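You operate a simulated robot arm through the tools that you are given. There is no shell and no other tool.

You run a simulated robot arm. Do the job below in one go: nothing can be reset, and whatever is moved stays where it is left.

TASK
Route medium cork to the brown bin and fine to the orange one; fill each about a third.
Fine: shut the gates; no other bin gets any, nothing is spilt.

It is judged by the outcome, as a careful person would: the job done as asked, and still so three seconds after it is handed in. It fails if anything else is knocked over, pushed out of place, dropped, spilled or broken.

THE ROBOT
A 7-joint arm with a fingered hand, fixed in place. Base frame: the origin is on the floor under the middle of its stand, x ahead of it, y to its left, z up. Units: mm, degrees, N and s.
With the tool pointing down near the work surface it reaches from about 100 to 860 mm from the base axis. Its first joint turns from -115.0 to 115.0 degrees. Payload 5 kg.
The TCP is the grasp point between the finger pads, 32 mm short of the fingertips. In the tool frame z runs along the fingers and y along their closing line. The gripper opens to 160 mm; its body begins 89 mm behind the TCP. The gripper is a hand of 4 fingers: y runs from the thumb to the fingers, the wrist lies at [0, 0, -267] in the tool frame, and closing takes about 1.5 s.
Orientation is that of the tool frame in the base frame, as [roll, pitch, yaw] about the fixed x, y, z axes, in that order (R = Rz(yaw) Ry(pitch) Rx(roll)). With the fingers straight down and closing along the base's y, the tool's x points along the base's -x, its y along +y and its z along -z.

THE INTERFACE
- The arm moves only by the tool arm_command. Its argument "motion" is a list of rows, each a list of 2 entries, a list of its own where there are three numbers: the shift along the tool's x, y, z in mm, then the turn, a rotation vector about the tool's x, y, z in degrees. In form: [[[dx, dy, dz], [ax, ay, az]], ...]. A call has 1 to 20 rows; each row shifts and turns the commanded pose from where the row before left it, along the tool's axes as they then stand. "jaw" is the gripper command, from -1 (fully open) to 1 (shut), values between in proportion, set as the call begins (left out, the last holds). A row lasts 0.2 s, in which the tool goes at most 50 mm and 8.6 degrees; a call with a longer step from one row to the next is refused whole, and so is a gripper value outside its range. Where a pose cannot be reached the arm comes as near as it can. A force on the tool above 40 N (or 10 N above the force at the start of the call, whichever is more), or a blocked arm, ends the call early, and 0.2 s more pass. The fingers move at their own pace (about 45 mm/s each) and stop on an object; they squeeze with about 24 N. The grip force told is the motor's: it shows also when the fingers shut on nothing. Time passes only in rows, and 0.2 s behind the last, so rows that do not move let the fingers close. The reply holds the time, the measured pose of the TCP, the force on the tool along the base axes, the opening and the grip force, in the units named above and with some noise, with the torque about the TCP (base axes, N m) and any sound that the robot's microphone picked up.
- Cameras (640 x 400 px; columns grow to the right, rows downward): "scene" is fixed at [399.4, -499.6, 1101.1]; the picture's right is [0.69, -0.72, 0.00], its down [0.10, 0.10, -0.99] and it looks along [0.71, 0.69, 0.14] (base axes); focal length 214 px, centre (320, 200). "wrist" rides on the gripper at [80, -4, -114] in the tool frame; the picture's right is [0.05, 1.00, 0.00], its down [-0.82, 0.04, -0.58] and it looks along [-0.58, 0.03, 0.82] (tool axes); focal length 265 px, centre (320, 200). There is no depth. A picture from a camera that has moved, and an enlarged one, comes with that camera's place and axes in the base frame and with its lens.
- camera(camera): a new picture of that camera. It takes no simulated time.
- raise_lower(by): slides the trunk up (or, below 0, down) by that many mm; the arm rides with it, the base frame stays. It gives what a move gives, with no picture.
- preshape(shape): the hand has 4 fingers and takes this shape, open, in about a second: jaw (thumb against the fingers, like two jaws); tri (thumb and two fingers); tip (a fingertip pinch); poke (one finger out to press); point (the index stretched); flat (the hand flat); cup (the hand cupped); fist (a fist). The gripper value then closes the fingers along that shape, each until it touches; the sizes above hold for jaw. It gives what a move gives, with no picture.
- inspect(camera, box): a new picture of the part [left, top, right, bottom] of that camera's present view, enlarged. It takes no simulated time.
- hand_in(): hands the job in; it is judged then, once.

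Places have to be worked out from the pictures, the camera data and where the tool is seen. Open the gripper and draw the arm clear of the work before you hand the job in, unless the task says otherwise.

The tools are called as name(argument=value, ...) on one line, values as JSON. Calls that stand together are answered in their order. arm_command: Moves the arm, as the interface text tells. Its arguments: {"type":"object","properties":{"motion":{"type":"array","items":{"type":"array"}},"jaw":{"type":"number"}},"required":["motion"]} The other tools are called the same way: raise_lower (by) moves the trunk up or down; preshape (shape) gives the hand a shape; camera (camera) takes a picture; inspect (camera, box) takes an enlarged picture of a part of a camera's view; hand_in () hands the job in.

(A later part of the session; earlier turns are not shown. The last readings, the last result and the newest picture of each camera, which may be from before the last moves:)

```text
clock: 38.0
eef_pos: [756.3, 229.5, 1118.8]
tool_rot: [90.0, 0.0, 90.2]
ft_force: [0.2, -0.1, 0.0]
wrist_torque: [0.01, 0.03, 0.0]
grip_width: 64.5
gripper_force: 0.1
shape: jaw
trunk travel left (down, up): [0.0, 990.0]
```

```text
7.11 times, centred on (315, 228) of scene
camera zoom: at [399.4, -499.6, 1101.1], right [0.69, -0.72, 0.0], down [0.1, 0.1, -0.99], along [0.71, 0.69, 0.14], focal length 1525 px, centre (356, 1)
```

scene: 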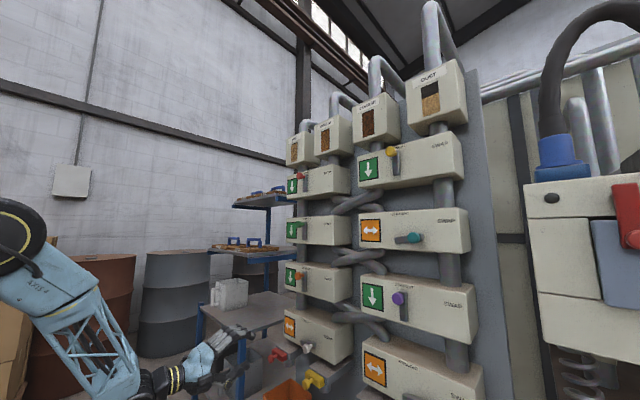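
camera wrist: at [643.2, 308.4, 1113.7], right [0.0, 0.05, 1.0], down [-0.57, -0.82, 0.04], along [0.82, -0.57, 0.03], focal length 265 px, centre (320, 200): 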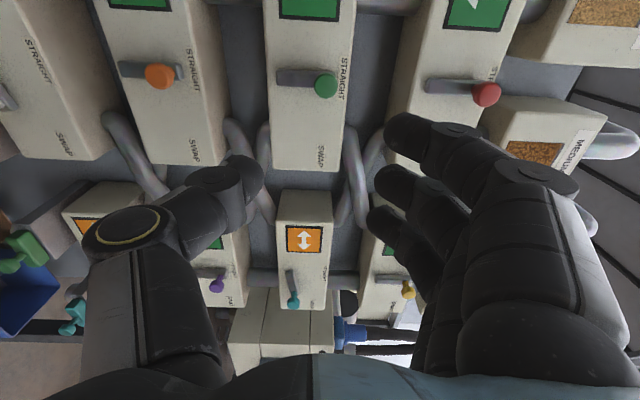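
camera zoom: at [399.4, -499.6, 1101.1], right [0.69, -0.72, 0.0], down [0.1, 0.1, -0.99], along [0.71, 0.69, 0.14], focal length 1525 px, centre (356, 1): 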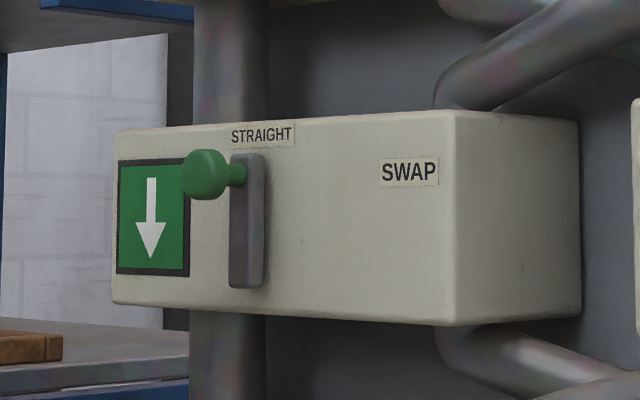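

The green knob is at about (1017,233,1127), pivot about (231,1073). I advance as with the red one and close on it.

arm_command(motion=[[[1.8, 3.2, 40], [0, 0, 0]], [[1.7, 3.3, 45], [0, 0, 0]], [[0, 0, 45], [0, 0, 0]], [[0, 0, 40], [0, 0, 0]], [[0, 0, 40], [0, 0, 0]], [[0, 0, 20], [0, 0, 0]], [[0, 0, 19], [0, 0, 0]], [[0, 0, 0], [0, 0, 0]]])

camera(camera="wrist")

```text
clock: 39.9
eef_pos: [1008.2, 237.4, 1123.8]
tool_rot: [90.0, 0.0, 90.2]
ft_force: [0.4, 0.0, 0.7]
wrist_torque: [-0.03, 0.0, 0.03]
grip_width: 64.6
gripper_force: 0.2
shape: jaw
trunk travel left (down, up): [0.0, 990.0]
```

```text
taken
camera wrist: at [894.9, 317.0, 1119.7], right [0.0, 0.05, 1.0], down [-0.57, -0.82, 0.04], along [0.82, -0.57, 0.03], focal length 265 px, centre (320, 200)
```

wrist: 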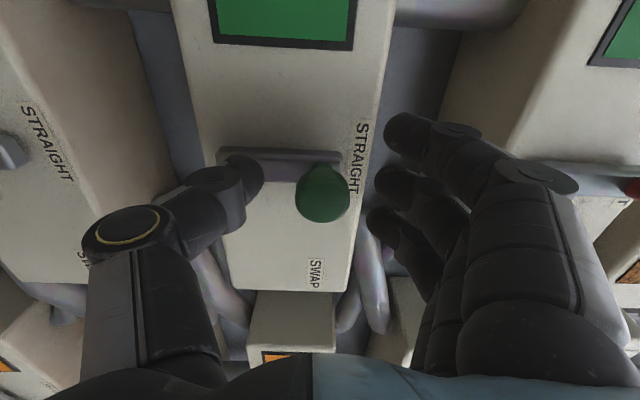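

The green knob is centred between thumb and fingers. I shift 3 mm toward −y and close.

arm_command(motion=[[[-3, 0, -2], [0, 0, 0]], [[0, 0, 0], [0, 0, 0]], [[0, 0, 0], [0, 0, 0]], [[0, 0, 0], [0, 0, 0]], [[0, 0, 0], [0, 0, 0]], [[0, 0, 0], [0, 0, 0]], [[0, 0, 0], [0, 0, 0]]], jaw=1)

camera(camera="wrist")

```text
clock: 41.5
eef_pos: [1005.3, 233.6, 1122.4]
tool_rot: [90.1, 0.0, 90.2]
ft_force: [-2.1, -1.2, -10.5]
wrist_torque: [-0.03, 0.14, -0.02]
grip_width: 10.6
gripper_force: 23.7
shape: jaw
trunk travel left (down, up): [0.0, 990.0]
```

```text
taken
camera wrist: at [893.6, 313.3, 1118.8], right [0.0, 0.05, 1.0], down [-0.58, -0.82, 0.04], along [0.82, -0.57, 0.03], focal length 265 px, centre (320, 200)
```

wrist: 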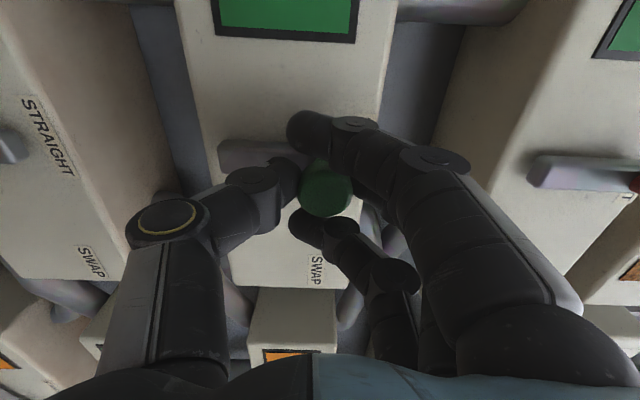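

Caged, grip 24 N. I swing it right and down along the arc about the pivot — first half.

arm_command(motion=[[[-4.6, -0.2, 0], [0, 0, 0]], [[-4.7, -0.6, 0], [0, 0, 0]], [[-4.5, -1, 0], [0, 0, 0]], [[-4.5, -1.4, 0], [0, 0, 0]], [[-4.3, -1.8, 0], [0, 0, 0]], [[-4.2, -2.2, 0], [0, 0, 0]], [[-3.9, -2.5, 0], [0, 0, 0]], [[-3.7, -2.8, 0], [0, 0, 0]]])

arm_command(motion=[[[-3.4, -3.2, 0], [0, 0, 0]], [[-3.2, -3.4, 0], [0, 0, 0]], [[-2.8, -3.7, 0], [0, 0, 0]], [[-2.5, -4, 0], [0, 0, 0]], [[-2.1, -4.1, 0], [0, 0, 0]], [[-1.9, -4.3, 0], [0, 0, 0]], [[-1.4, -4.4, 0], [0, 0, 0]], [[-1, -4.6, 0], [0, 0, 0]], [[0, 0, 0], [0, 0, 0]]])

inspect(camera="scene", box=[260, 200, 360, 262])

camera(camera="wrist")

```text
clock: 43.2
eef_pos: [1006.3, 201.2, 1110.5]
tool_rot: [90.1, 0.1, 90.1]
ft_force: [1.8, 18.9, -11.4]
wrist_torque: [0.43, 0.16, 0.31]
grip_width: 10.4
gripper_force: 23.7
shape: jaw
trunk travel left (down, up): [0.0, 990.0]
```

```text
clock: 45.2
eef_pos: [1005.2, 176.9, 1082.0]
tool_rot: [89.9, 0.1, 89.9]
ft_force: [0.3, -10.6, 6.8]
wrist_torque: [0.36, -0.36, -0.25]
grip_width: 8.8
gripper_force: 23.7
shape: jaw
trunk travel left (down, up): [0.0, 990.0]
```

```text
6.40 times, centred on (310, 231) of scene
camera zoom: at [399.4, -499.6, 1101.1], right [0.69, -0.72, 0.0], down [0.1, 0.1, -0.99], along [0.71, 0.69, 0.14], focal length 1373 px, centre (384, 2)
```

zoom: 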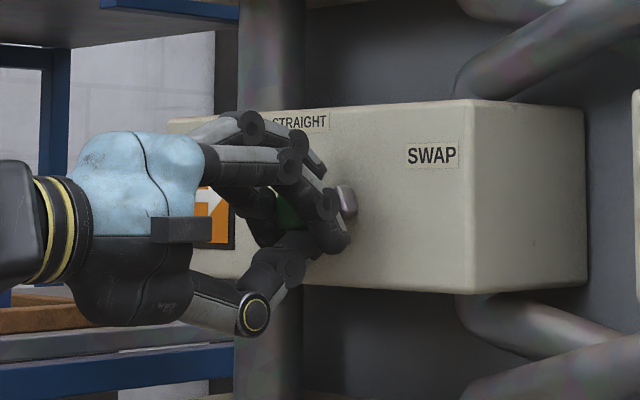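

```text
taken
camera wrist: at [893.3, 256.0, 1077.1], right [0.0, 0.05, 1.0], down [-0.58, -0.81, 0.04], along [0.82, -0.58, 0.03], focal length 265 px, centre (320, 200)
```

wrist: 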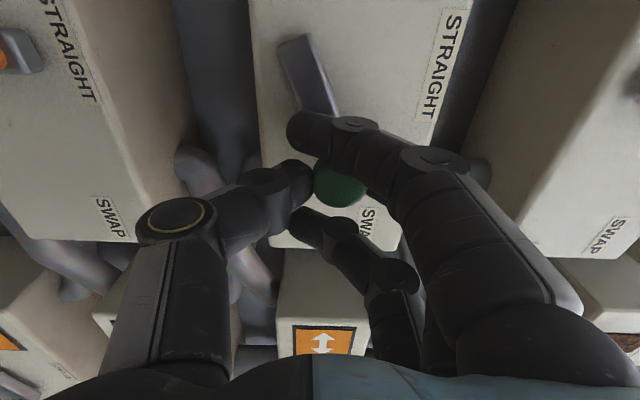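

The plate turned orange (swap), but the bar still sits a little higher than red's did at SWAP. I press a few mm further down to the stop.

arm_command(motion=[[[0, -2.5, 0], [0, 0, 0]], [[0.5, -2.5, 0], [0, 0, 0]], [[0.5, -2.5, 0], [0, 0, 0]], [[0, 0, 0], [0, 0, 0]]])

camera(camera="wrist")

inspect(camera="scene", box=[260, 200, 360, 262])

```text
clock: 46.2
eef_pos: [1005.3, 177.3, 1075.6]
tool_rot: [89.9, -0.1, 90.1]
ft_force: [-1.5, -26.6, 15.3]
wrist_torque: [0.77, -0.55, -0.59]
grip_width: 9.0
gripper_force: 24.2
shape: jaw
trunk travel left (down, up): [0.0, 990.0]
```

```text
taken
camera wrist: at [892.2, 256.6, 1071.0], right [0.0, 0.05, 1.0], down [-0.58, -0.82, 0.04], along [0.82, -0.58, 0.03], focal length 265 px, centre (320, 200)
```

wrist: 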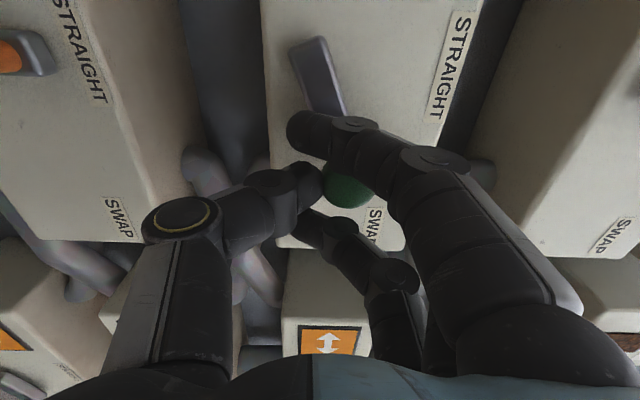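

```text
6.40 times, centred on (310, 231) of scene
camera zoom: at [399.4, -499.6, 1101.1], right [0.69, -0.72, 0.0], down [0.1, 0.1, -0.99], along [0.71, 0.69, 0.14], focal length 1373 px, centre (384, 2)
```

zoom: 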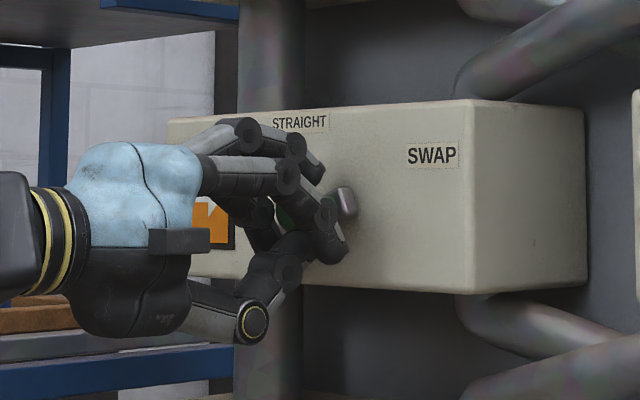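

Forces rise (−27 N in y, +15 N in z) and the bar hardly moves: it appears to be at its stop. I relax the hand and release to see how the lever rests.

arm_command(motion=[[[-3, 2, 0], [0, 0, 0]], [[-2, 2, 0], [0, 0, 0]], [[0, 0, 0], [0, 0, 0]]])

arm_command(motion=[[[0, 0, 0], [0, 0, 0]], [[0, 0, 0], [0, 0, 0]], [[0, 0, 0], [0, 0, 0]], [[0, 0, 0], [0, 0, 0]], [[0, 0, 0], [0, 0, 0]]], jaw=0.1)

arm_command(motion=[[[0, 0, -20], [0, 0, 0]], [[0, 0, -40], [0, 0, 0]], [[0, 0, -45], [0, 0, 0]], [[0, 0, -45], [0, 0, 0]], [[0, 0, -45], [0, 0, 0]], [[0, 0, -45], [0, 0, 0]], [[0, 0, 0], [0, 0, 0]]])

inspect(camera="scene", box=[270, 165, 490, 400])

camera(camera="wrist")

```text
clock: 47.0
eef_pos: [1004.8, 176.5, 1077.7]
tool_rot: [90.0, 0.0, 90.3]
ft_force: [-3.8, -12.2, 5.2]
wrist_torque: [0.39, -0.32, -0.28]
grip_width: 9.3
gripper_force: 23.5
shape: jaw
trunk travel left (down, up): [0.0, 990.0]
```

```text
clock: 48.2
eef_pos: [1006.8, 176.0, 1077.1]
tool_rot: [90.0, 0.0, 90.2]
ft_force: [1.4, -0.9, 0.4]
wrist_torque: [0.04, -0.01, -0.01]
grip_width: 71.2
gripper_force: 0.1
shape: jaw
trunk travel left (down, up): [0.0, 990.0]
```

```text
clock: 49.9
eef_pos: [765.1, 174.1, 1077.8]
tool_rot: [90.1, 0.0, 90.3]
ft_force: [-0.6, 0.3, -1.4]
wrist_torque: [0.01, 0.0, -0.01]
grip_width: 71.6
gripper_force: 0.1
shape: jaw
trunk travel left (down, up): [0.0, 990.0]
```

```text
1.70 times, centred on (380, 282) of scene
camera zoom: at [399.4, -499.6, 1101.1], right [0.69, -0.72, 0.0], down [0.1, 0.1, -0.99], along [0.71, 0.69, 0.14], focal length 365 px, centre (218, 60)
```

zoom: 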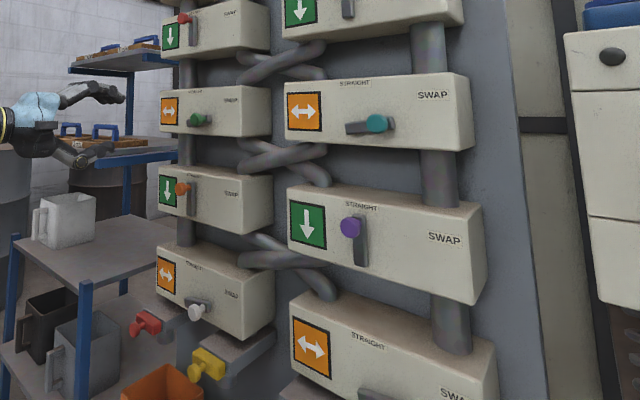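

```text
taken
camera wrist: at [652.6, 253.6, 1073.1], right [0.0, 0.05, 1.0], down [-0.58, -0.82, 0.04], along [0.82, -0.57, 0.03], focal length 265 px, centre (320, 200)
```

wrist: 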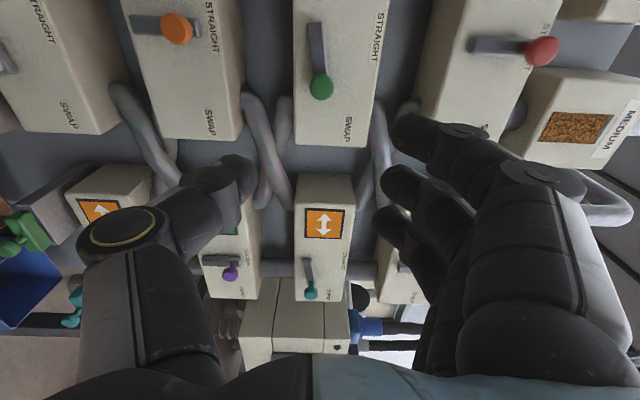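

Now red=STRAIGHT, green=SWAP. I check the green lever's rest angle and all plates closely.

inspect(camera="scene", box=[270, 200, 360, 256])

inspect(camera="scene", box=[350, 195, 480, 276])

```text
7.11 times, centred on (315, 228) of scene
camera zoom: at [399.4, -499.6, 1101.1], right [0.69, -0.72, 0.0], down [0.1, 0.1, -0.99], along [0.71, 0.69, 0.14], focal length 1525 px, centre (356, 1)
```

zoom: 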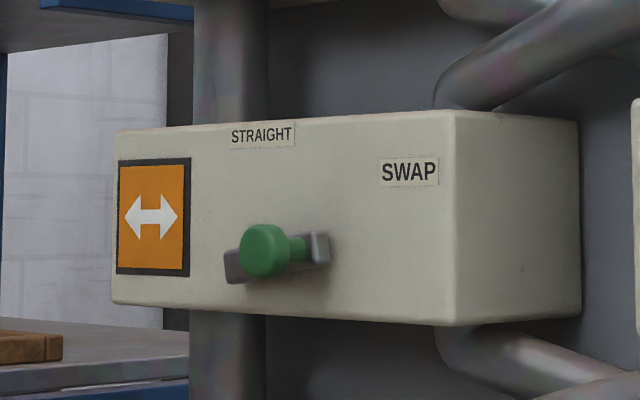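

```text
4.92 times, centred on (415, 236) of scene
camera zoom: at [399.4, -499.6, 1101.1], right [0.69, -0.72, 0.0], down [0.1, 0.1, -0.99], along [0.71, 0.69, 0.14], focal length 1056 px, centre (-148, 25)
```

zoom: 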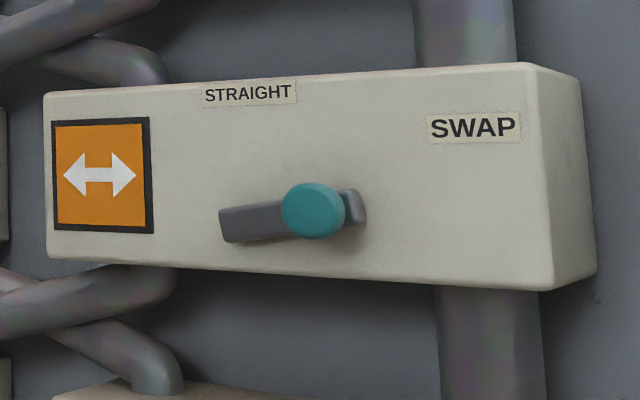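

Both are properly seated. Routing is set: fine → red gate/orange bin, medium → green gate/brown bin. Now I move toward the red gate (knob ≈ (968,341,561)), first to a standoff at (850,341,760).

arm_command(motion=[[[20.9, -39.8, 10.6], [0, 0, 0]], [[20.9, -39.8, 10.6], [0, 0, 0]], [[20.9, -39.8, 10.6], [0, 0, 0]], [[20.9, -39.8, 10.6], [0, 0, 0]], [[20.9, -39.8, 10.6], [0, 0, 0]], [[20.9, -39.8, 10.6], [0, 0, 0]], [[20.9, -39.8, 10.6], [0, 0, 0]], [[20.9, -39.8, 10.6], [0, 0, 0]], [[0, 0, 0], [0, 0, 0]]])

```text
clock: 51.9
eef_pos: [850.5, 340.8, 760.9]
tool_rot: [89.9, 0.0, 90.2]
ft_force: [0.5, 0.8, 0.1]
wrist_torque: [-0.01, 0.02, 0.0]
grip_width: 71.6
gripper_force: 0.1
shape: jaw
trunk travel left (down, up): [0.0, 990.0]
```

I tilt the hand 35° down and roll 90° so the camera comes on top, keeping the TCP in place.

arm_command(motion=[[[0, 0, 0], [7, 0, 0]], [[0, 0, 0], [7, 0, 0]], [[0, 0, 0], [7, 0, 0]], [[0, 0, 0], [7, 0, 0]], [[0, 0, 0], [7, 0, 0]], [[0, 0, 0], [0, 0, 8.2]], [[0, 0, 0], [0, 0, 8.2]], [[0, 0, 0], [0, 0, 8.2]], [[0, 0, 0], [0, 0, 8.2]], [[0, 0, 0], [0, 0, 8.2]], [[0, 0, 0], [0, 0, 8.2]], [[0, 0, 0], [0, 0, 8.2]], [[0, 0, 0], [0, 0, 8.2]], [[0, 0, 0], [0, 0, 8.2]], [[0, 0, 0], [0, 0, 8.1]], [[0, 0, 0], [0, 0, 8.1]], [[0, 0, 0], [0, 0, 0]]])

camera(camera="wrist")

camera(camera="scene")

```text
clock: 55.5
eef_pos: [850.5, 341.6, 758.2]
tool_rot: [-179.7, -55.0, 0.0]
ft_force: [-0.5, -0.6, -0.3]
wrist_torque: [0.02, 0.0, -0.02]
grip_width: 71.6
gripper_force: 0.2
shape: jaw
trunk travel left (down, up): [0.0, 990.0]
```

```text
taken
camera wrist: at [804.1, 346.1, 889.2], right [0.03, -1.0, 0.04], down [-0.94, -0.04, -0.34], along [0.34, -0.03, -0.94], focal length 265 px, centre (320, 200)
```

wrist: 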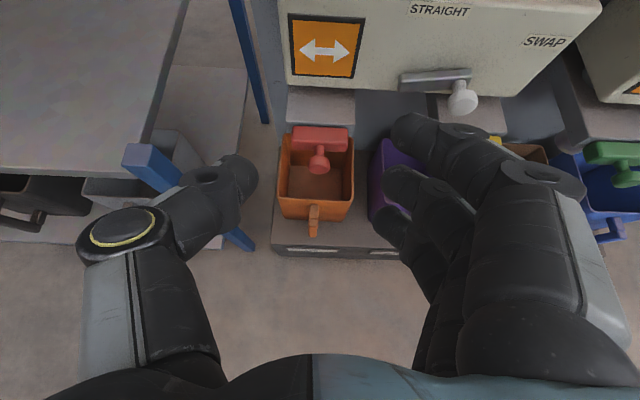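

```text
taken
```

scene: 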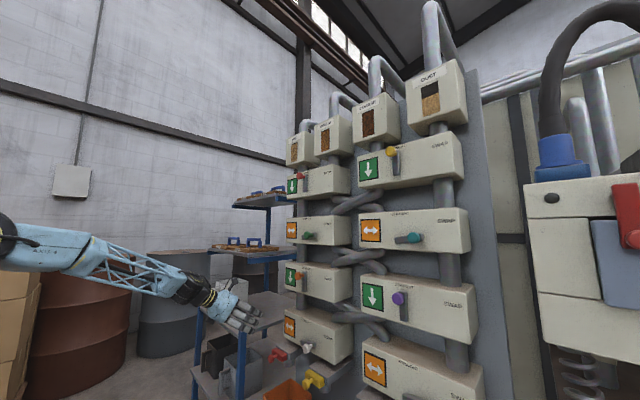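

This pose works well: the camera looks straight down on the red gate and into the empty orange bin. I zoom in to pin down the red knob and the bin.

inspect(camera="wrist", box=[260, 80, 400, 260])

inspect(camera="scene", box=[240, 335, 344, 400])

```text
2.22 times, centred on (330, 170) of wrist
camera zoom: at [804.1, 346.1, 889.2], right [0.03, -1.0, 0.04], down [-0.94, -0.04, -0.34], along [0.34, -0.03, -0.94], focal length 590 px, centre (298, 267)
```

zoom: 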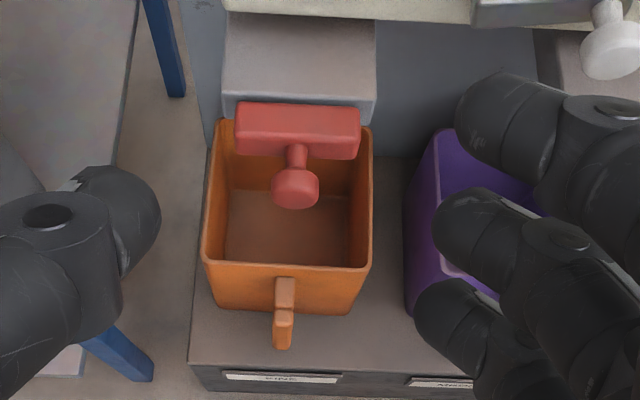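

```text
6.15 times, centred on (292, 368) of scene
camera zoom: at [399.4, -499.6, 1101.1], right [0.69, -0.72, 0.0], down [0.1, 0.1, -0.99], along [0.71, 0.69, 0.14], focal length 1320 px, centre (492, -831)
```

zoom: 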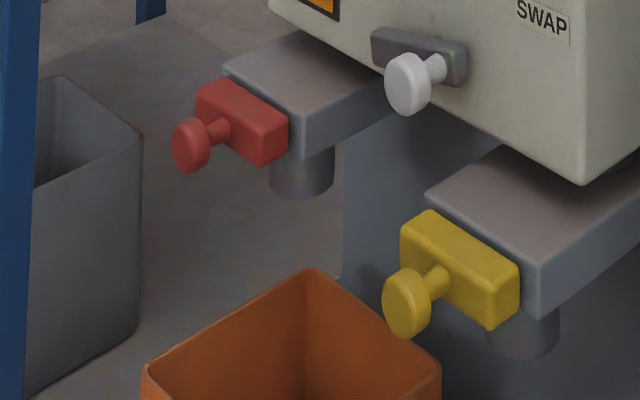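

The red knob comes out at about (966,339,565); bin rim z≈400, floor z≈287, inside x≈980–1131. I descend to a low standoff in front of the gate and reduce the tilt to 15°, so all fingertips come alongside the knob head without hitting the block.

arm_command(motion=[[[-32.2, 0.9, 22.6], [0, 0, 0]], [[-32.2, 0.9, 22.6], [0, 0, 0]], [[-32.2, 0.9, 22.6], [0, 0, 0]], [[0, 0, 0], [0, 6.7, 0]], [[0, 0, 0], [0, 6.7, 0]], [[0, 0, 0], [0, 6.6, 0]], [[0, 0, 0], [0, 0, 0]]])

camera(camera="wrist")

```text
clock: 57.0
eef_pos: [850.4, 339.9, 641.7]
tool_rot: [-180.0, -75.2, 0.2]
ft_force: [-0.3, 0.2, 0.6]
wrist_torque: [-0.01, -0.03, -0.01]
grip_width: 71.7
gripper_force: 0.0
shape: jaw
trunk travel left (down, up): [0.0, 990.0]
```

```text
taken
camera wrist: at [761.7, 343.0, 747.3], right [0.02, -1.0, 0.05], down [-0.77, -0.04, -0.64], along [0.64, -0.03, -0.77], focal length 265 px, centre (320, 200)
```

wrist: 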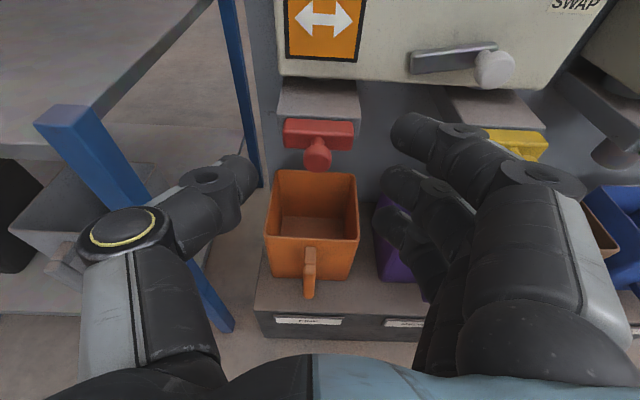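

Still in reach. The knob refines to about (967,339,571). I descend to z≈577 in front of it at x≈880.

arm_command(motion=[[[-28, 0.4, 23.2], [0, 0, 0]], [[-28, 0.4, 23.2], [0, 0, 0]], [[0, 0, 0], [0, 0, 0]]])

camera(camera="wrist")

inspect(camera="scene", box=[220, 325, 340, 400])

```text
clock: 57.9
eef_pos: [880.6, 338.8, 574.5]
tool_rot: [-179.9, -74.9, 0.1]
ft_force: [0.1, 0.1, 0.4]
wrist_torque: [0.02, 0.01, 0.02]
grip_width: 71.5
gripper_force: 0.0
shape: jaw
trunk travel left (down, up): [0.0, 990.0]
```

```text
taken
camera wrist: at [791.4, 342.5, 681.0], right [0.02, -1.0, 0.05], down [-0.77, -0.04, -0.64], along [0.64, -0.03, -0.77], focal length 265 px, centre (320, 200)
```

wrist: 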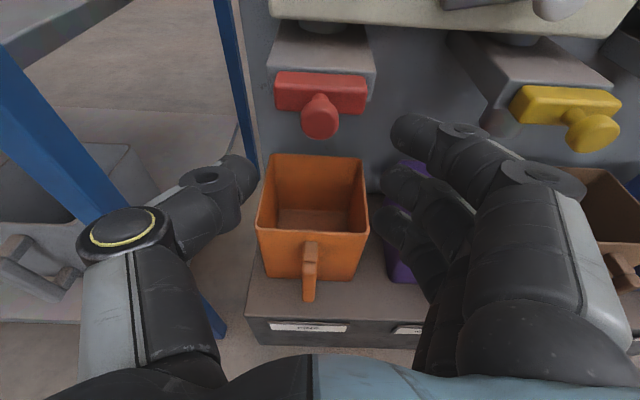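

```text
5.33 times, centred on (280, 362) of scene
camera zoom: at [399.4, -499.6, 1101.1], right [0.69, -0.72, 0.0], down [0.1, 0.1, -0.99], along [0.71, 0.69, 0.14], focal length 1144 px, centre (533, -667)
```

zoom: 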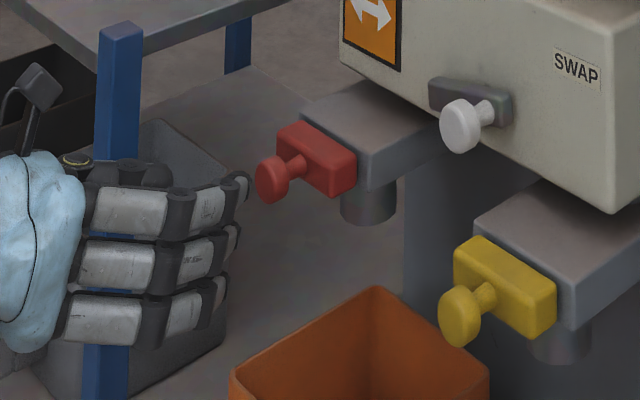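

Knob refined to (967,339,569). I move in so middle finger and thumb flank the knob head (TCP (946,339,576)).

arm_command(motion=[[[6.1, 0, 20.9], [0, 0, 0]], [[6.1, 0, 20.9], [0, 0, 0]], [[6.1, 0, 20.9], [0, 0, 0]], [[0, 0, 0], [0, 0, 0]]])

camera(camera="wrist")

inspect(camera="scene", box=[220, 325, 340, 400])

```text
clock: 58.9
eef_pos: [947.4, 338.8, 576.5]
tool_rot: [-179.8, -75.0, 0.2]
ft_force: [0.8, 0.6, -0.2]
wrist_torque: [-0.01, 0.0, 0.02]
grip_width: 71.9
gripper_force: 0.0
shape: jaw
trunk travel left (down, up): [0.0, 990.0]
```

```text
taken
camera wrist: at [858.2, 342.3, 683.0], right [0.02, -1.0, 0.05], down [-0.77, -0.04, -0.64], along [0.64, -0.03, -0.77], focal length 265 px, centre (320, 200)
```

wrist: 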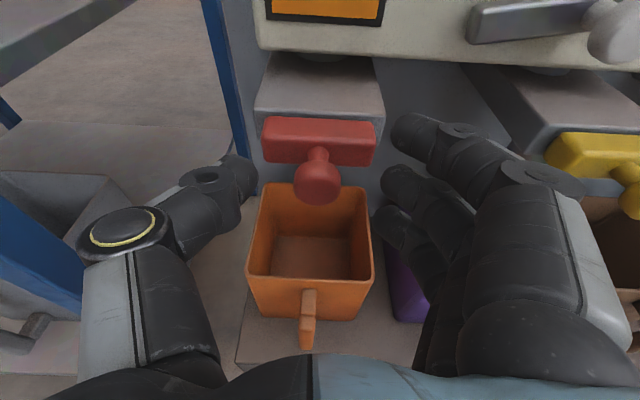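

```text
5.33 times, centred on (280, 362) of scene
camera zoom: at [399.4, -499.6, 1101.1], right [0.69, -0.72, 0.0], down [0.1, 0.1, -0.99], along [0.71, 0.69, 0.14], focal length 1144 px, centre (533, -667)
```

zoom: 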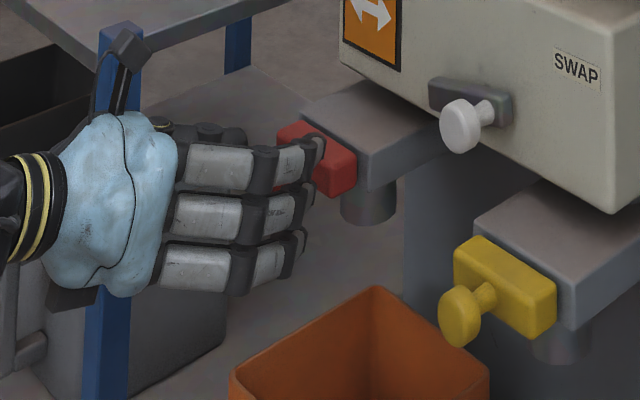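

The knob sits between thumb and middle finger, with the bin in view underneath. I close on it.

arm_command(motion=[[[0, 0, 0], [0, 0, 0]], [[0, 0, 0], [0, 0, 0]], [[0, 0, 0], [0, 0, 0]], [[0, 0, 0], [0, 0, 0]], [[0, 0, 0], [0, 0, 0]], [[0, 0, 0], [0, 0, 0]], [[0, 0, 0], [0, 0, 0]]], jaw=1)

camera(camera="wrist")

inspect(camera="scene", box=[220, 325, 340, 400])

```text
clock: 60.5
eef_pos: [947.9, 338.9, 575.6]
tool_rot: [180.0, -74.9, 0.2]
ft_force: [0.8, 4.7, 1.1]
wrist_torque: [-0.06, 0.07, -0.01]
grip_width: 10.6
gripper_force: 24.7
shape: jaw
trunk travel left (down, up): [0.0, 990.0]
```

```text
taken
camera wrist: at [857.9, 343.2, 682.8], right [0.02, -1.0, 0.05], down [-0.77, -0.05, -0.64], along [0.64, -0.03, -0.77], focal length 265 px, centre (320, 200)
```

wrist: 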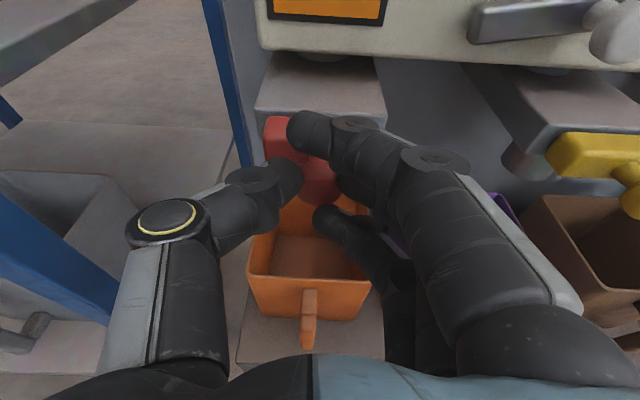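

```text
5.33 times, centred on (280, 362) of scene
camera zoom: at [399.4, -499.6, 1101.1], right [0.69, -0.72, 0.0], down [0.1, 0.1, -0.99], along [0.71, 0.69, 0.14], focal length 1144 px, centre (533, -667)
```

zoom: 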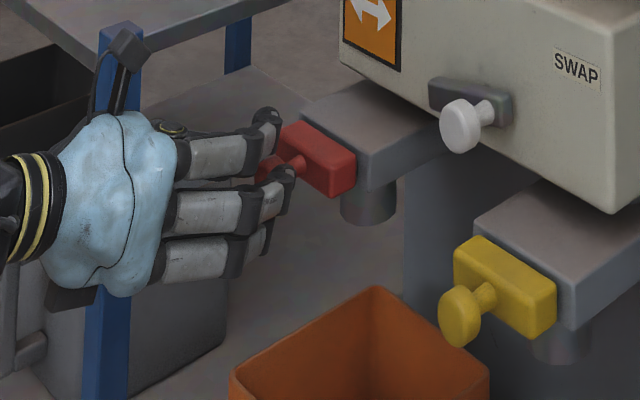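

Gripped at 24 N with the bin floor still visible in the wrist view. I pull the gate out 10 mm and see what happens.

arm_command(motion=[[[-1.3, 0, -4.8], [0, 0, 0]], [[-1.3, 0, -4.8], [0, 0, 0]]])

camera(camera="wrist")

inspect(camera="scene", box=[220, 325, 340, 400])

```text
clock: 61.0
eef_pos: [935.6, 338.8, 576.2]
tool_rot: [179.9, -75.0, 0.4]
ft_force: [1.5, 5.8, 0.7]
wrist_torque: [-0.01, 0.06, 0.09]
grip_width: 10.1
gripper_force: 24.4
shape: jaw
trunk travel left (down, up): [0.0, 990.0]
```

```text
taken
camera wrist: at [848.0, 343.0, 682.8], right [0.02, -1.0, 0.05], down [-0.77, -0.05, -0.64], along [0.64, -0.03, -0.77], focal length 265 px, centre (320, 200)
```

wrist: 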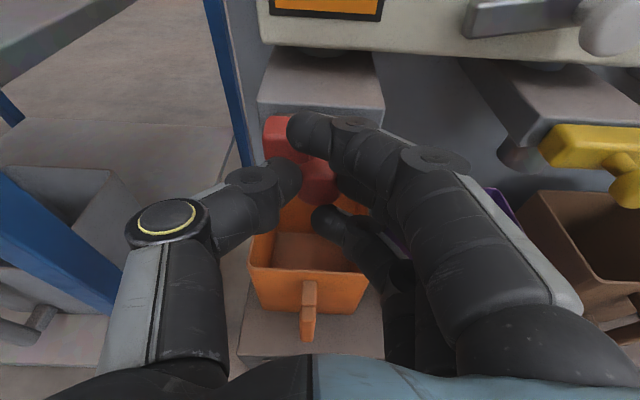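

```text
5.33 times, centred on (280, 362) of scene
camera zoom: at [399.4, -499.6, 1101.1], right [0.69, -0.72, 0.0], down [0.1, 0.1, -0.99], along [0.71, 0.69, 0.14], focal length 1144 px, centre (533, -667)
```

zoom: 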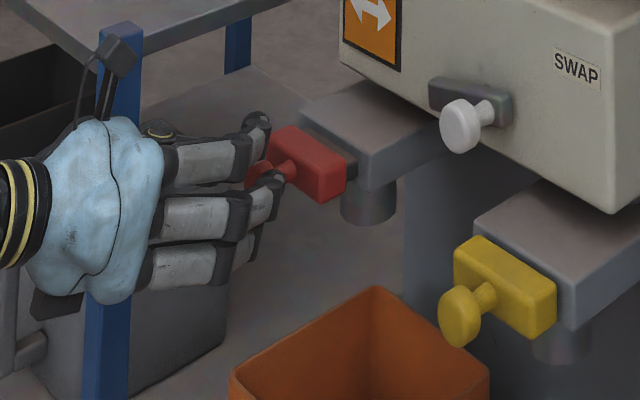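

The gate slides easily (about 10 mm out), no flow yet. I pull another 10 mm.

arm_command(motion=[[[-1.3, 0, -4.8], [0, 0, 0]], [[-1.3, 0, -4.8], [0, 0, 0]]])

camera(camera="wrist")

inspect(camera="scene", box=[220, 325, 340, 400])

```text
clock: 61.6
eef_pos: [926.6, 340.2, 574.9]
tool_rot: [-179.9, -74.9, 0.1]
ft_force: [-4.2, 11.2, 12.5]
wrist_torque: [0.82, -1.05, 0.64]
grip_width: 9.4
gripper_force: 24.2
shape: jaw
trunk travel left (down, up): [0.0, 990.0]
```

```text
taken
camera wrist: at [837.8, 343.3, 682.8], right [0.02, -1.0, 0.05], down [-0.77, -0.04, -0.64], along [0.64, -0.03, -0.77], focal length 265 px, centre (320, 200)
```

wrist: 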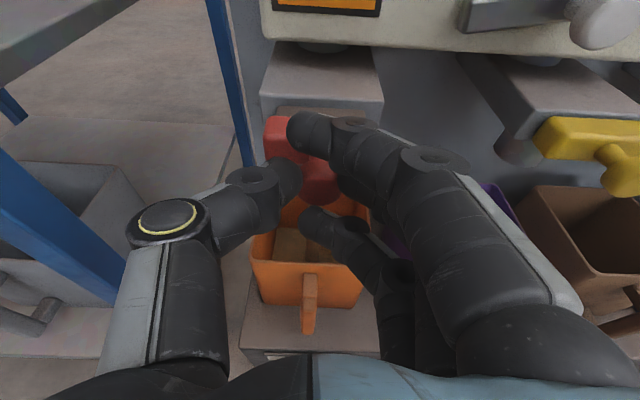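

```text
5.33 times, centred on (280, 362) of scene
camera zoom: at [399.4, -499.6, 1101.1], right [0.69, -0.72, 0.0], down [0.1, 0.1, -0.99], along [0.71, 0.69, 0.14], focal length 1144 px, centre (533, -667)
```

zoom: 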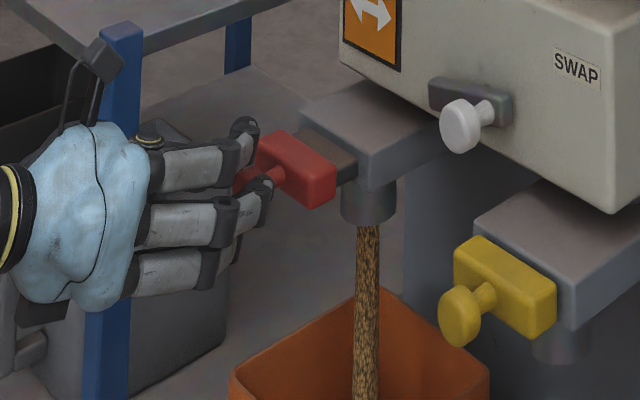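

Cork is now streaming into the orange bin. Time stands still between calls, so I inspect the grain and the level in the bin.

inspect(camera="wrist", box=[240, 180, 390, 320])

inspect(camera="scene", box=[265, 360, 325, 400])

inspect(camera="scene", box=[280, 90, 400, 165])

```text
2.86 times, centred on (315, 250) of wrist
camera zoom: at [837.8, 343.3, 682.8], right [0.02, -1.0, 0.05], down [-0.77, -0.04, -0.64], along [0.64, -0.03, -0.77], focal length 758 px, centre (334, 57)
```

zoom: 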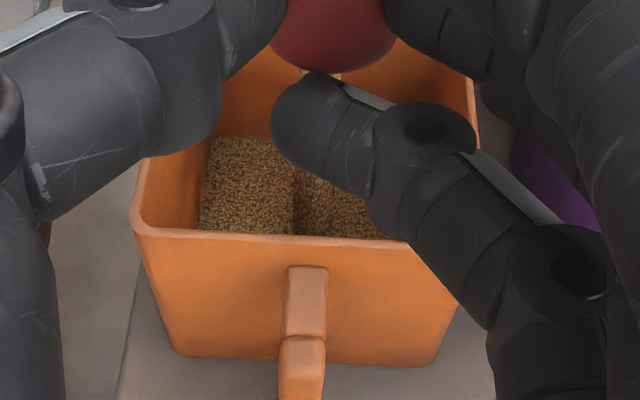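

```text
10.00 times, centred on (295, 380) of scene
camera zoom: at [399.4, -499.6, 1101.1], right [0.69, -0.72, 0.0], down [0.1, 0.1, -0.99], along [0.71, 0.69, 0.14], focal length 2145 px, centre (570, -1600)
```

zoom: 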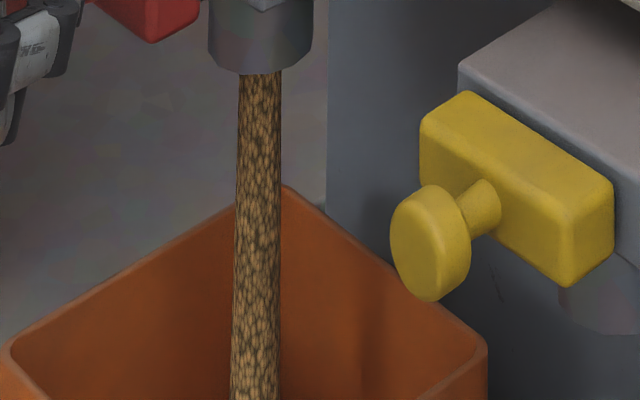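

```text
5.33 times, centred on (340, 128) of scene
camera zoom: at [399.4, -499.6, 1101.1], right [0.69, -0.72, 0.0], down [0.1, 0.1, -0.99], along [0.71, 0.69, 0.14], focal length 1144 px, centre (213, 587)
```

zoom: 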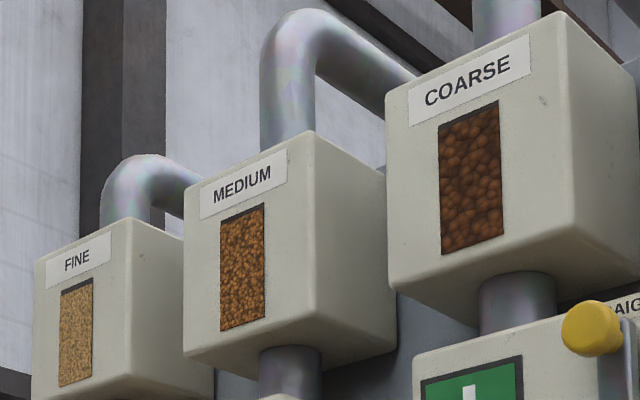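

The grain is light tan and small – that is the FINE cork. The surface is only just covering the floor (boundary at row ~228; a third should bring it to row ~209 at this camera pose). I let 0.4 s pass.

arm_command(motion=[[[0, 0, 0], [0, 0, 0]]])

inspect(camera="wrist", box=[240, 180, 390, 320])

inspect(camera="scene", box=[240, 350, 320, 400])

```text
clock: 62.0
eef_pos: [925.5, 340.2, 577.0]
tool_rot: [-180.0, -75.0, 0.3]
ft_force: [-5.9, 12.2, 13.3]
wrist_torque: [0.79, -1.1, 0.63]
grip_width: 9.2
gripper_force: 23.4
shape: jaw
trunk travel left (down, up): [0.0, 990.0]
```

```text
2.86 times, centred on (315, 250) of wrist
camera zoom: at [837.6, 343.3, 682.7], right [0.02, -1.0, 0.05], down [-0.77, -0.05, -0.64], along [0.64, -0.03, -0.77], focal length 758 px, centre (334, 57)
```

zoom: 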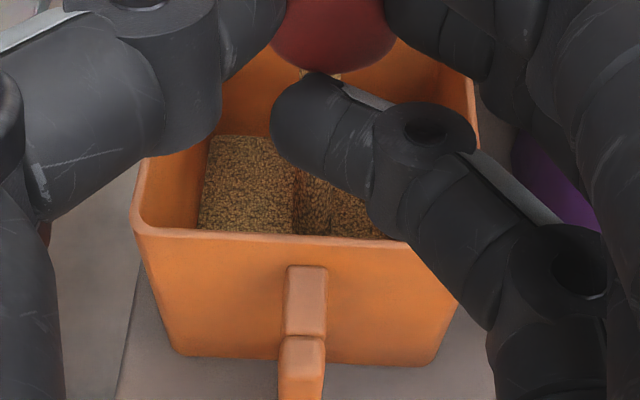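

```text
8.00 times, centred on (280, 375) of scene
camera zoom: at [399.4, -499.6, 1101.1], right [0.69, -0.72, 0.0], down [0.1, 0.1, -0.99], along [0.71, 0.69, 0.14], focal length 1716 px, centre (640, -1200)
```

zoom: 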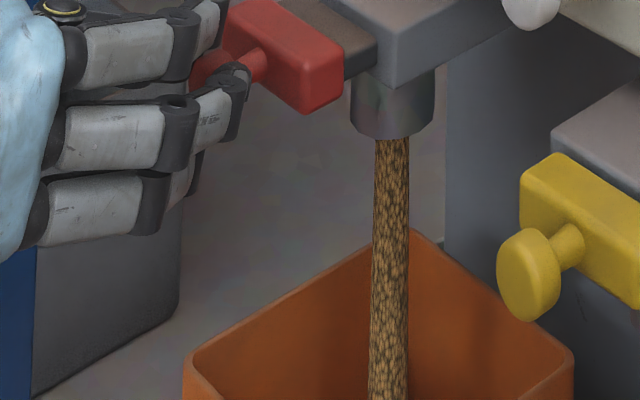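

The flow is gentle (about 1–2 zoomed px per 0.4 s). I wait about 1.4 s more and measure again.

arm_command(motion=[[[0, 0, 0], [0, 0, 0]], [[0, 0, 0], [0, 0, 0]], [[0, 0, 0], [0, 0, 0]], [[0, 0, 0], [0, 0, 0]], [[0, 0, 0], [0, 0, 0]], [[0, 0, 0], [0, 0, 0]]])

inspect(camera="wrist", box=[240, 180, 390, 320])

```text
clock: 63.5
eef_pos: [925.9, 339.4, 577.2]
tool_rot: [179.9, -75.0, 0.1]
ft_force: [-4.8, 15.0, 14.9]
wrist_torque: [0.85, -1.15, 0.64]
grip_width: 9.6
gripper_force: 23.8
shape: jaw
trunk travel left (down, up): [0.0, 990.0]
```

```text
2.86 times, centred on (315, 250) of wrist
camera zoom: at [837.8, 343.0, 682.7], right [0.02, -1.0, 0.05], down [-0.77, -0.04, -0.64], along [0.64, -0.03, -0.77], focal length 758 px, centre (334, 57)
```

zoom: 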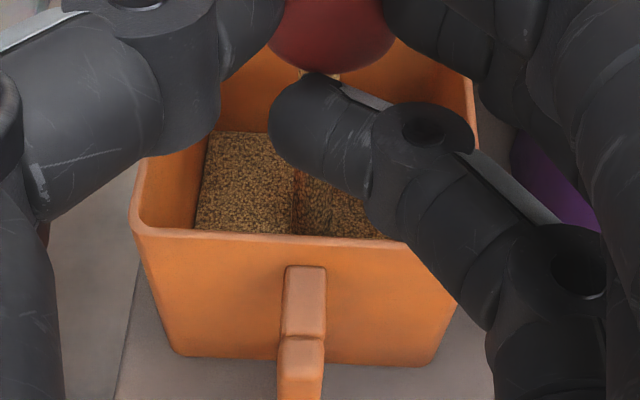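

Boundary at zoom row 132 (from 138 at first), about 3 px/s; a third should be near row 83–88. I wait 4 s.

arm_command(motion=[[[0, 0, 0], [0, 0, 0]], [[0, 0, 0], [0, 0, 0]], [[0, 0, 0], [0, 0, 0]], [[0, 0, 0], [0, 0, 0]], [[0, 0, 0], [0, 0, 0]], [[0, 0, 0], [0, 0, 0]], [[0, 0, 0], [0, 0, 0]], [[0, 0, 0], [0, 0, 0]], [[0, 0, 0], [0, 0, 0]], [[0, 0, 0], [0, 0, 0]], [[0, 0, 0], [0, 0, 0]], [[0, 0, 0], [0, 0, 0]], [[0, 0, 0], [0, 0, 0]], [[0, 0, 0], [0, 0, 0]], [[0, 0, 0], [0, 0, 0]], [[0, 0, 0], [0, 0, 0]], [[0, 0, 0], [0, 0, 0]], [[0, 0, 0], [0, 0, 0]], [[0, 0, 0], [0, 0, 0]], [[0, 0, 0], [0, 0, 0]]])

inspect(camera="wrist", box=[240, 180, 390, 320])

inspect(camera="scene", box=[240, 350, 320, 400])

```text
clock: 67.7
eef_pos: [926.8, 339.5, 576.0]
tool_rot: [-180.0, -75.0, 0.3]
ft_force: [-6.1, 13.8, 17.0]
wrist_torque: [0.85, -1.43, 0.6]
grip_width: 9.4
gripper_force: 24.4
shape: jaw
trunk travel left (down, up): [0.0, 990.0]
```

```text
2.86 times, centred on (315, 250) of wrist
camera zoom: at [837.8, 343.1, 682.7], right [0.02, -1.0, 0.05], down [-0.77, -0.04, -0.64], along [0.64, -0.03, -0.77], focal length 758 px, centre (334, 57)
```

zoom: 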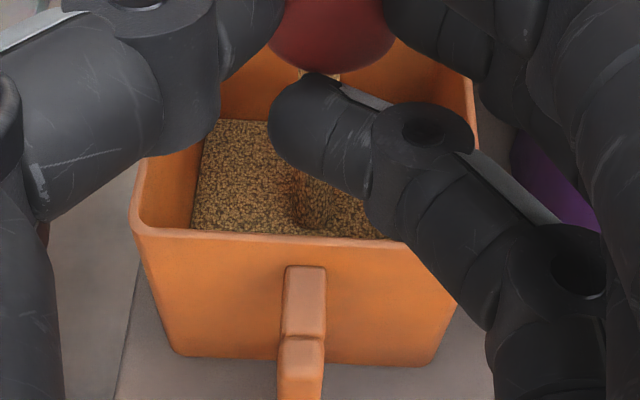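

```text
8.00 times, centred on (280, 375) of scene
camera zoom: at [399.4, -499.6, 1101.1], right [0.69, -0.72, 0.0], down [0.1, 0.1, -0.99], along [0.71, 0.69, 0.14], focal length 1716 px, centre (640, -1200)
```

zoom: 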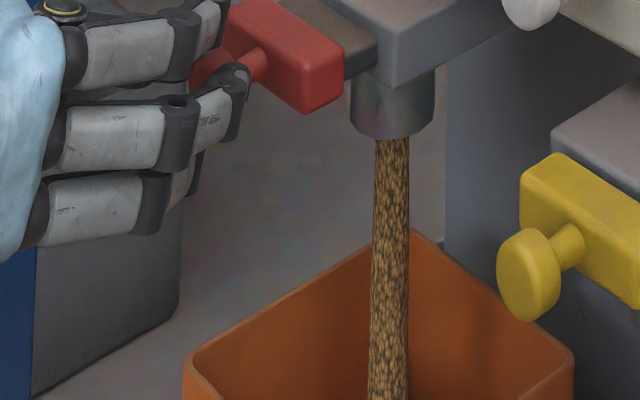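

Boundary now at zoom row 120. Re-fitting the bin from the views (rim z≈388, floor z≈243, back wall x≈1131), a third full should show the boundary at about row 96; the level is rising ~3.5 mm/s, so about 7 s more. I wait 4.2 s.

arm_command(motion=[[[0, 0, 0], [0, 0, 0]], [[0, 0, 0], [0, 0, 0]], [[0, 0, 0], [0, 0, 0]], [[0, 0, 0], [0, 0, 0]], [[0, 0, 0], [0, 0, 0]], [[0, 0, 0], [0, 0, 0]], [[0, 0, 0], [0, 0, 0]], [[0, 0, 0], [0, 0, 0]], [[0, 0, 0], [0, 0, 0]], [[0, 0, 0], [0, 0, 0]], [[0, 0, 0], [0, 0, 0]], [[0, 0, 0], [0, 0, 0]], [[0, 0, 0], [0, 0, 0]], [[0, 0, 0], [0, 0, 0]], [[0, 0, 0], [0, 0, 0]], [[0, 0, 0], [0, 0, 0]], [[0, 0, 0], [0, 0, 0]], [[0, 0, 0], [0, 0, 0]], [[0, 0, 0], [0, 0, 0]], [[0, 0, 0], [0, 0, 0]]])

inspect(camera="wrist", box=[240, 180, 390, 320])

camera(camera="wrist")

```text
clock: 71.8
eef_pos: [925.8, 338.9, 576.1]
tool_rot: [-179.9, -75.0, 0.3]
ft_force: [-6.9, 14.8, 16.5]
wrist_torque: [0.89, -1.44, 0.56]
grip_width: 9.6
gripper_force: 23.8
shape: jaw
trunk travel left (down, up): [0.0, 990.0]
```

```text
2.86 times, centred on (315, 250) of wrist
camera zoom: at [837.8, 343.0, 682.7], right [0.02, -1.0, 0.05], down [-0.77, -0.04, -0.64], along [0.64, -0.03, -0.77], focal length 758 px, centre (334, 57)
```

zoom: 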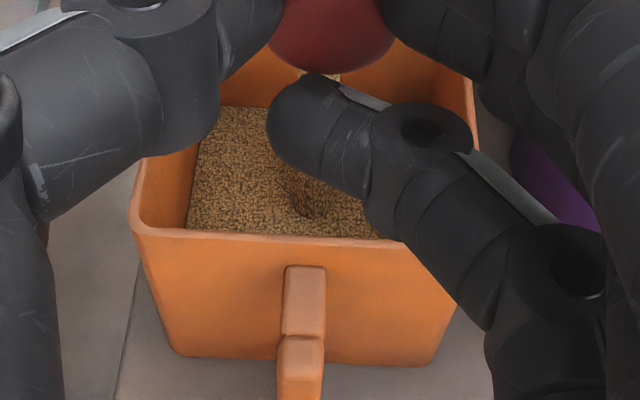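

```text
taken
camera wrist: at [837.8, 343.0, 682.7], right [0.02, -1.0, 0.05], down [-0.77, -0.04, -0.64], along [0.64, -0.03, -0.77], focal length 265 px, centre (320, 200)
```

wrist: 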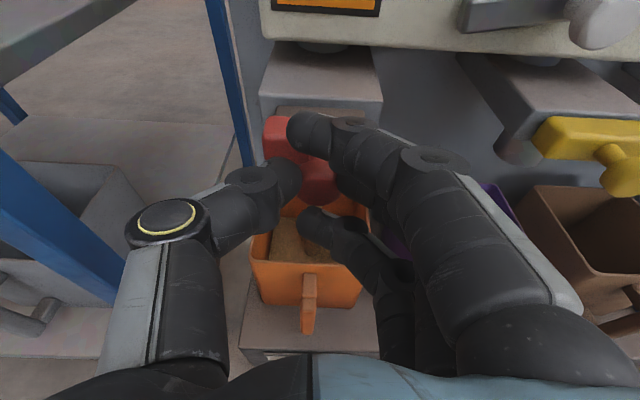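

Boundary at row 107 → about 25 % full, rising 3.5 mm/s. I wait ~2.6 s more and, in the same call, push the gate shut.

arm_command(motion=[[[0, 0, 0], [0, 0, 0]], [[0, 0, 0], [0, 0, 0]], [[0, 0, 0], [0, 0, 0]], [[0, 0, 0], [0, 0, 0]], [[0, 0, 0], [0, 0, 0]], [[0, 0, 0], [0, 0, 0]], [[0, 0, 0], [0, 0, 0]], [[0, 0, 0], [0, 0, 0]], [[0, 0, 0], [0, 0, 0]], [[0, 0, 0], [0, 0, 0]], [[0, 0, 0], [0, 0, 0]], [[0, 0, 0], [0, 0, 0]], [[0, 0, 0], [0, 0, 0]], [[2.6, 0, 9.66], [0, 0, 0]], [[2.6, 0, 9.66], [0, 0, 0]], [[0.8, 0, 3], [0, 0, 0]], [[0, 0, 0], [0, 0, 0]]])

inspect(camera="wrist", box=[240, 180, 390, 320])

inspect(camera="scene", box=[220, 325, 340, 400])

```text
clock: 75.5
eef_pos: [949.6, 340.0, 575.4]
tool_rot: [-179.7, -74.9, 0.1]
ft_force: [-33.6, 11.6, 9.1]
wrist_torque: [0.04, 0.38, 0.26]
grip_width: 11.8
gripper_force: 24.0
shape: jaw
trunk travel left (down, up): [0.0, 990.0]
```

```text
2.86 times, centred on (315, 250) of wrist
camera zoom: at [861.1, 343.3, 682.4], right [0.02, -1.0, 0.05], down [-0.77, -0.04, -0.64], along [0.64, -0.03, -0.77], focal length 758 px, centre (334, 57)
```

zoom: 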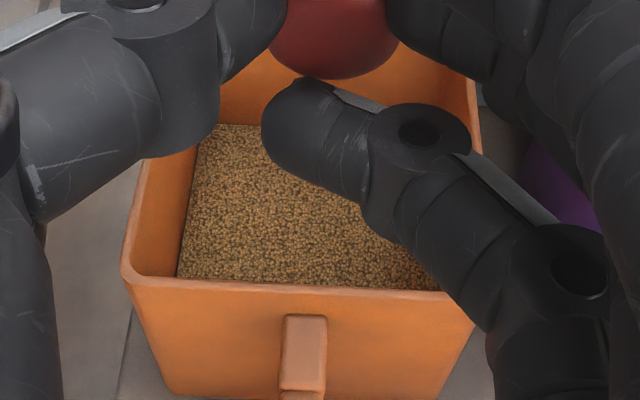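

```text
5.33 times, centred on (280, 362) of scene
camera zoom: at [399.4, -499.6, 1101.1], right [0.69, -0.72, 0.0], down [0.1, 0.1, -0.99], along [0.71, 0.69, 0.14], focal length 1144 px, centre (533, -667)
```

zoom: 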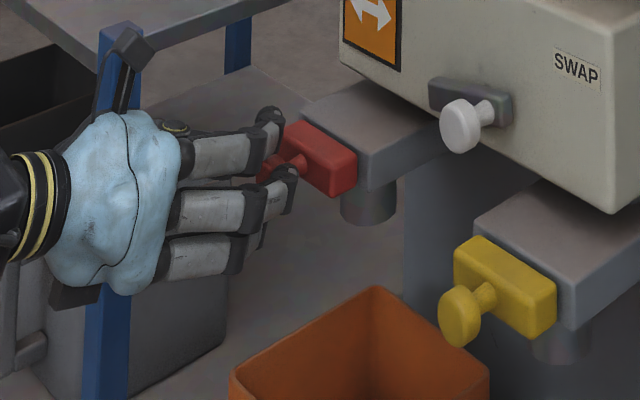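

Gate shut against its stop (33 N), stream stopped, and the level works out at z≈291, i.e. about 33 %. I release the knob and back out straight.

arm_command(motion=[[[-0.5, 0, -1.9], [0, 0, 0]], [[0, 0, 0], [0, 0, 0]]])

arm_command(motion=[[[0, 0, 0], [0, 0, 0]], [[0, 0, 0], [0, 0, 0]], [[0, 0, 0], [0, 0, 0]], [[0, 0, 0], [0, 0, 0]], [[0, 0, 0], [0, 0, 0]], [[0, 0, 0], [0, 0, 0]]], jaw=0.1)

camera(camera="wrist")

```text
clock: 76.0
eef_pos: [948.1, 338.7, 575.4]
tool_rot: [179.9, -75.0, 0.3]
ft_force: [-7.9, 19.2, 3.0]
wrist_torque: [0.29, 0.02, 0.38]
grip_width: 10.9
gripper_force: 24.1
shape: jaw
trunk travel left (down, up): [0.0, 990.0]
```

```text
clock: 77.5
eef_pos: [948.1, 339.0, 575.8]
tool_rot: [180.0, -75.1, 0.2]
ft_force: [-0.5, -1.0, 0.2]
wrist_torque: [-0.03, -0.01, 0.02]
grip_width: 71.1
gripper_force: 0.1
shape: jaw
trunk travel left (down, up): [0.0, 990.0]
```

```text
taken
camera wrist: at [859.7, 342.1, 682.9], right [0.02, -1.0, 0.05], down [-0.77, -0.04, -0.64], along [0.64, -0.03, -0.77], focal length 265 px, centre (320, 200)
```

wrist: 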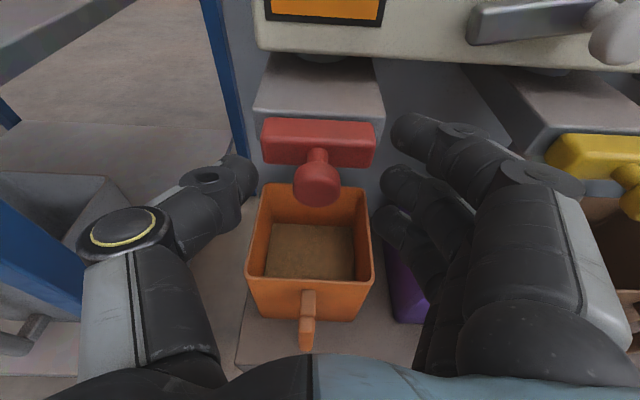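

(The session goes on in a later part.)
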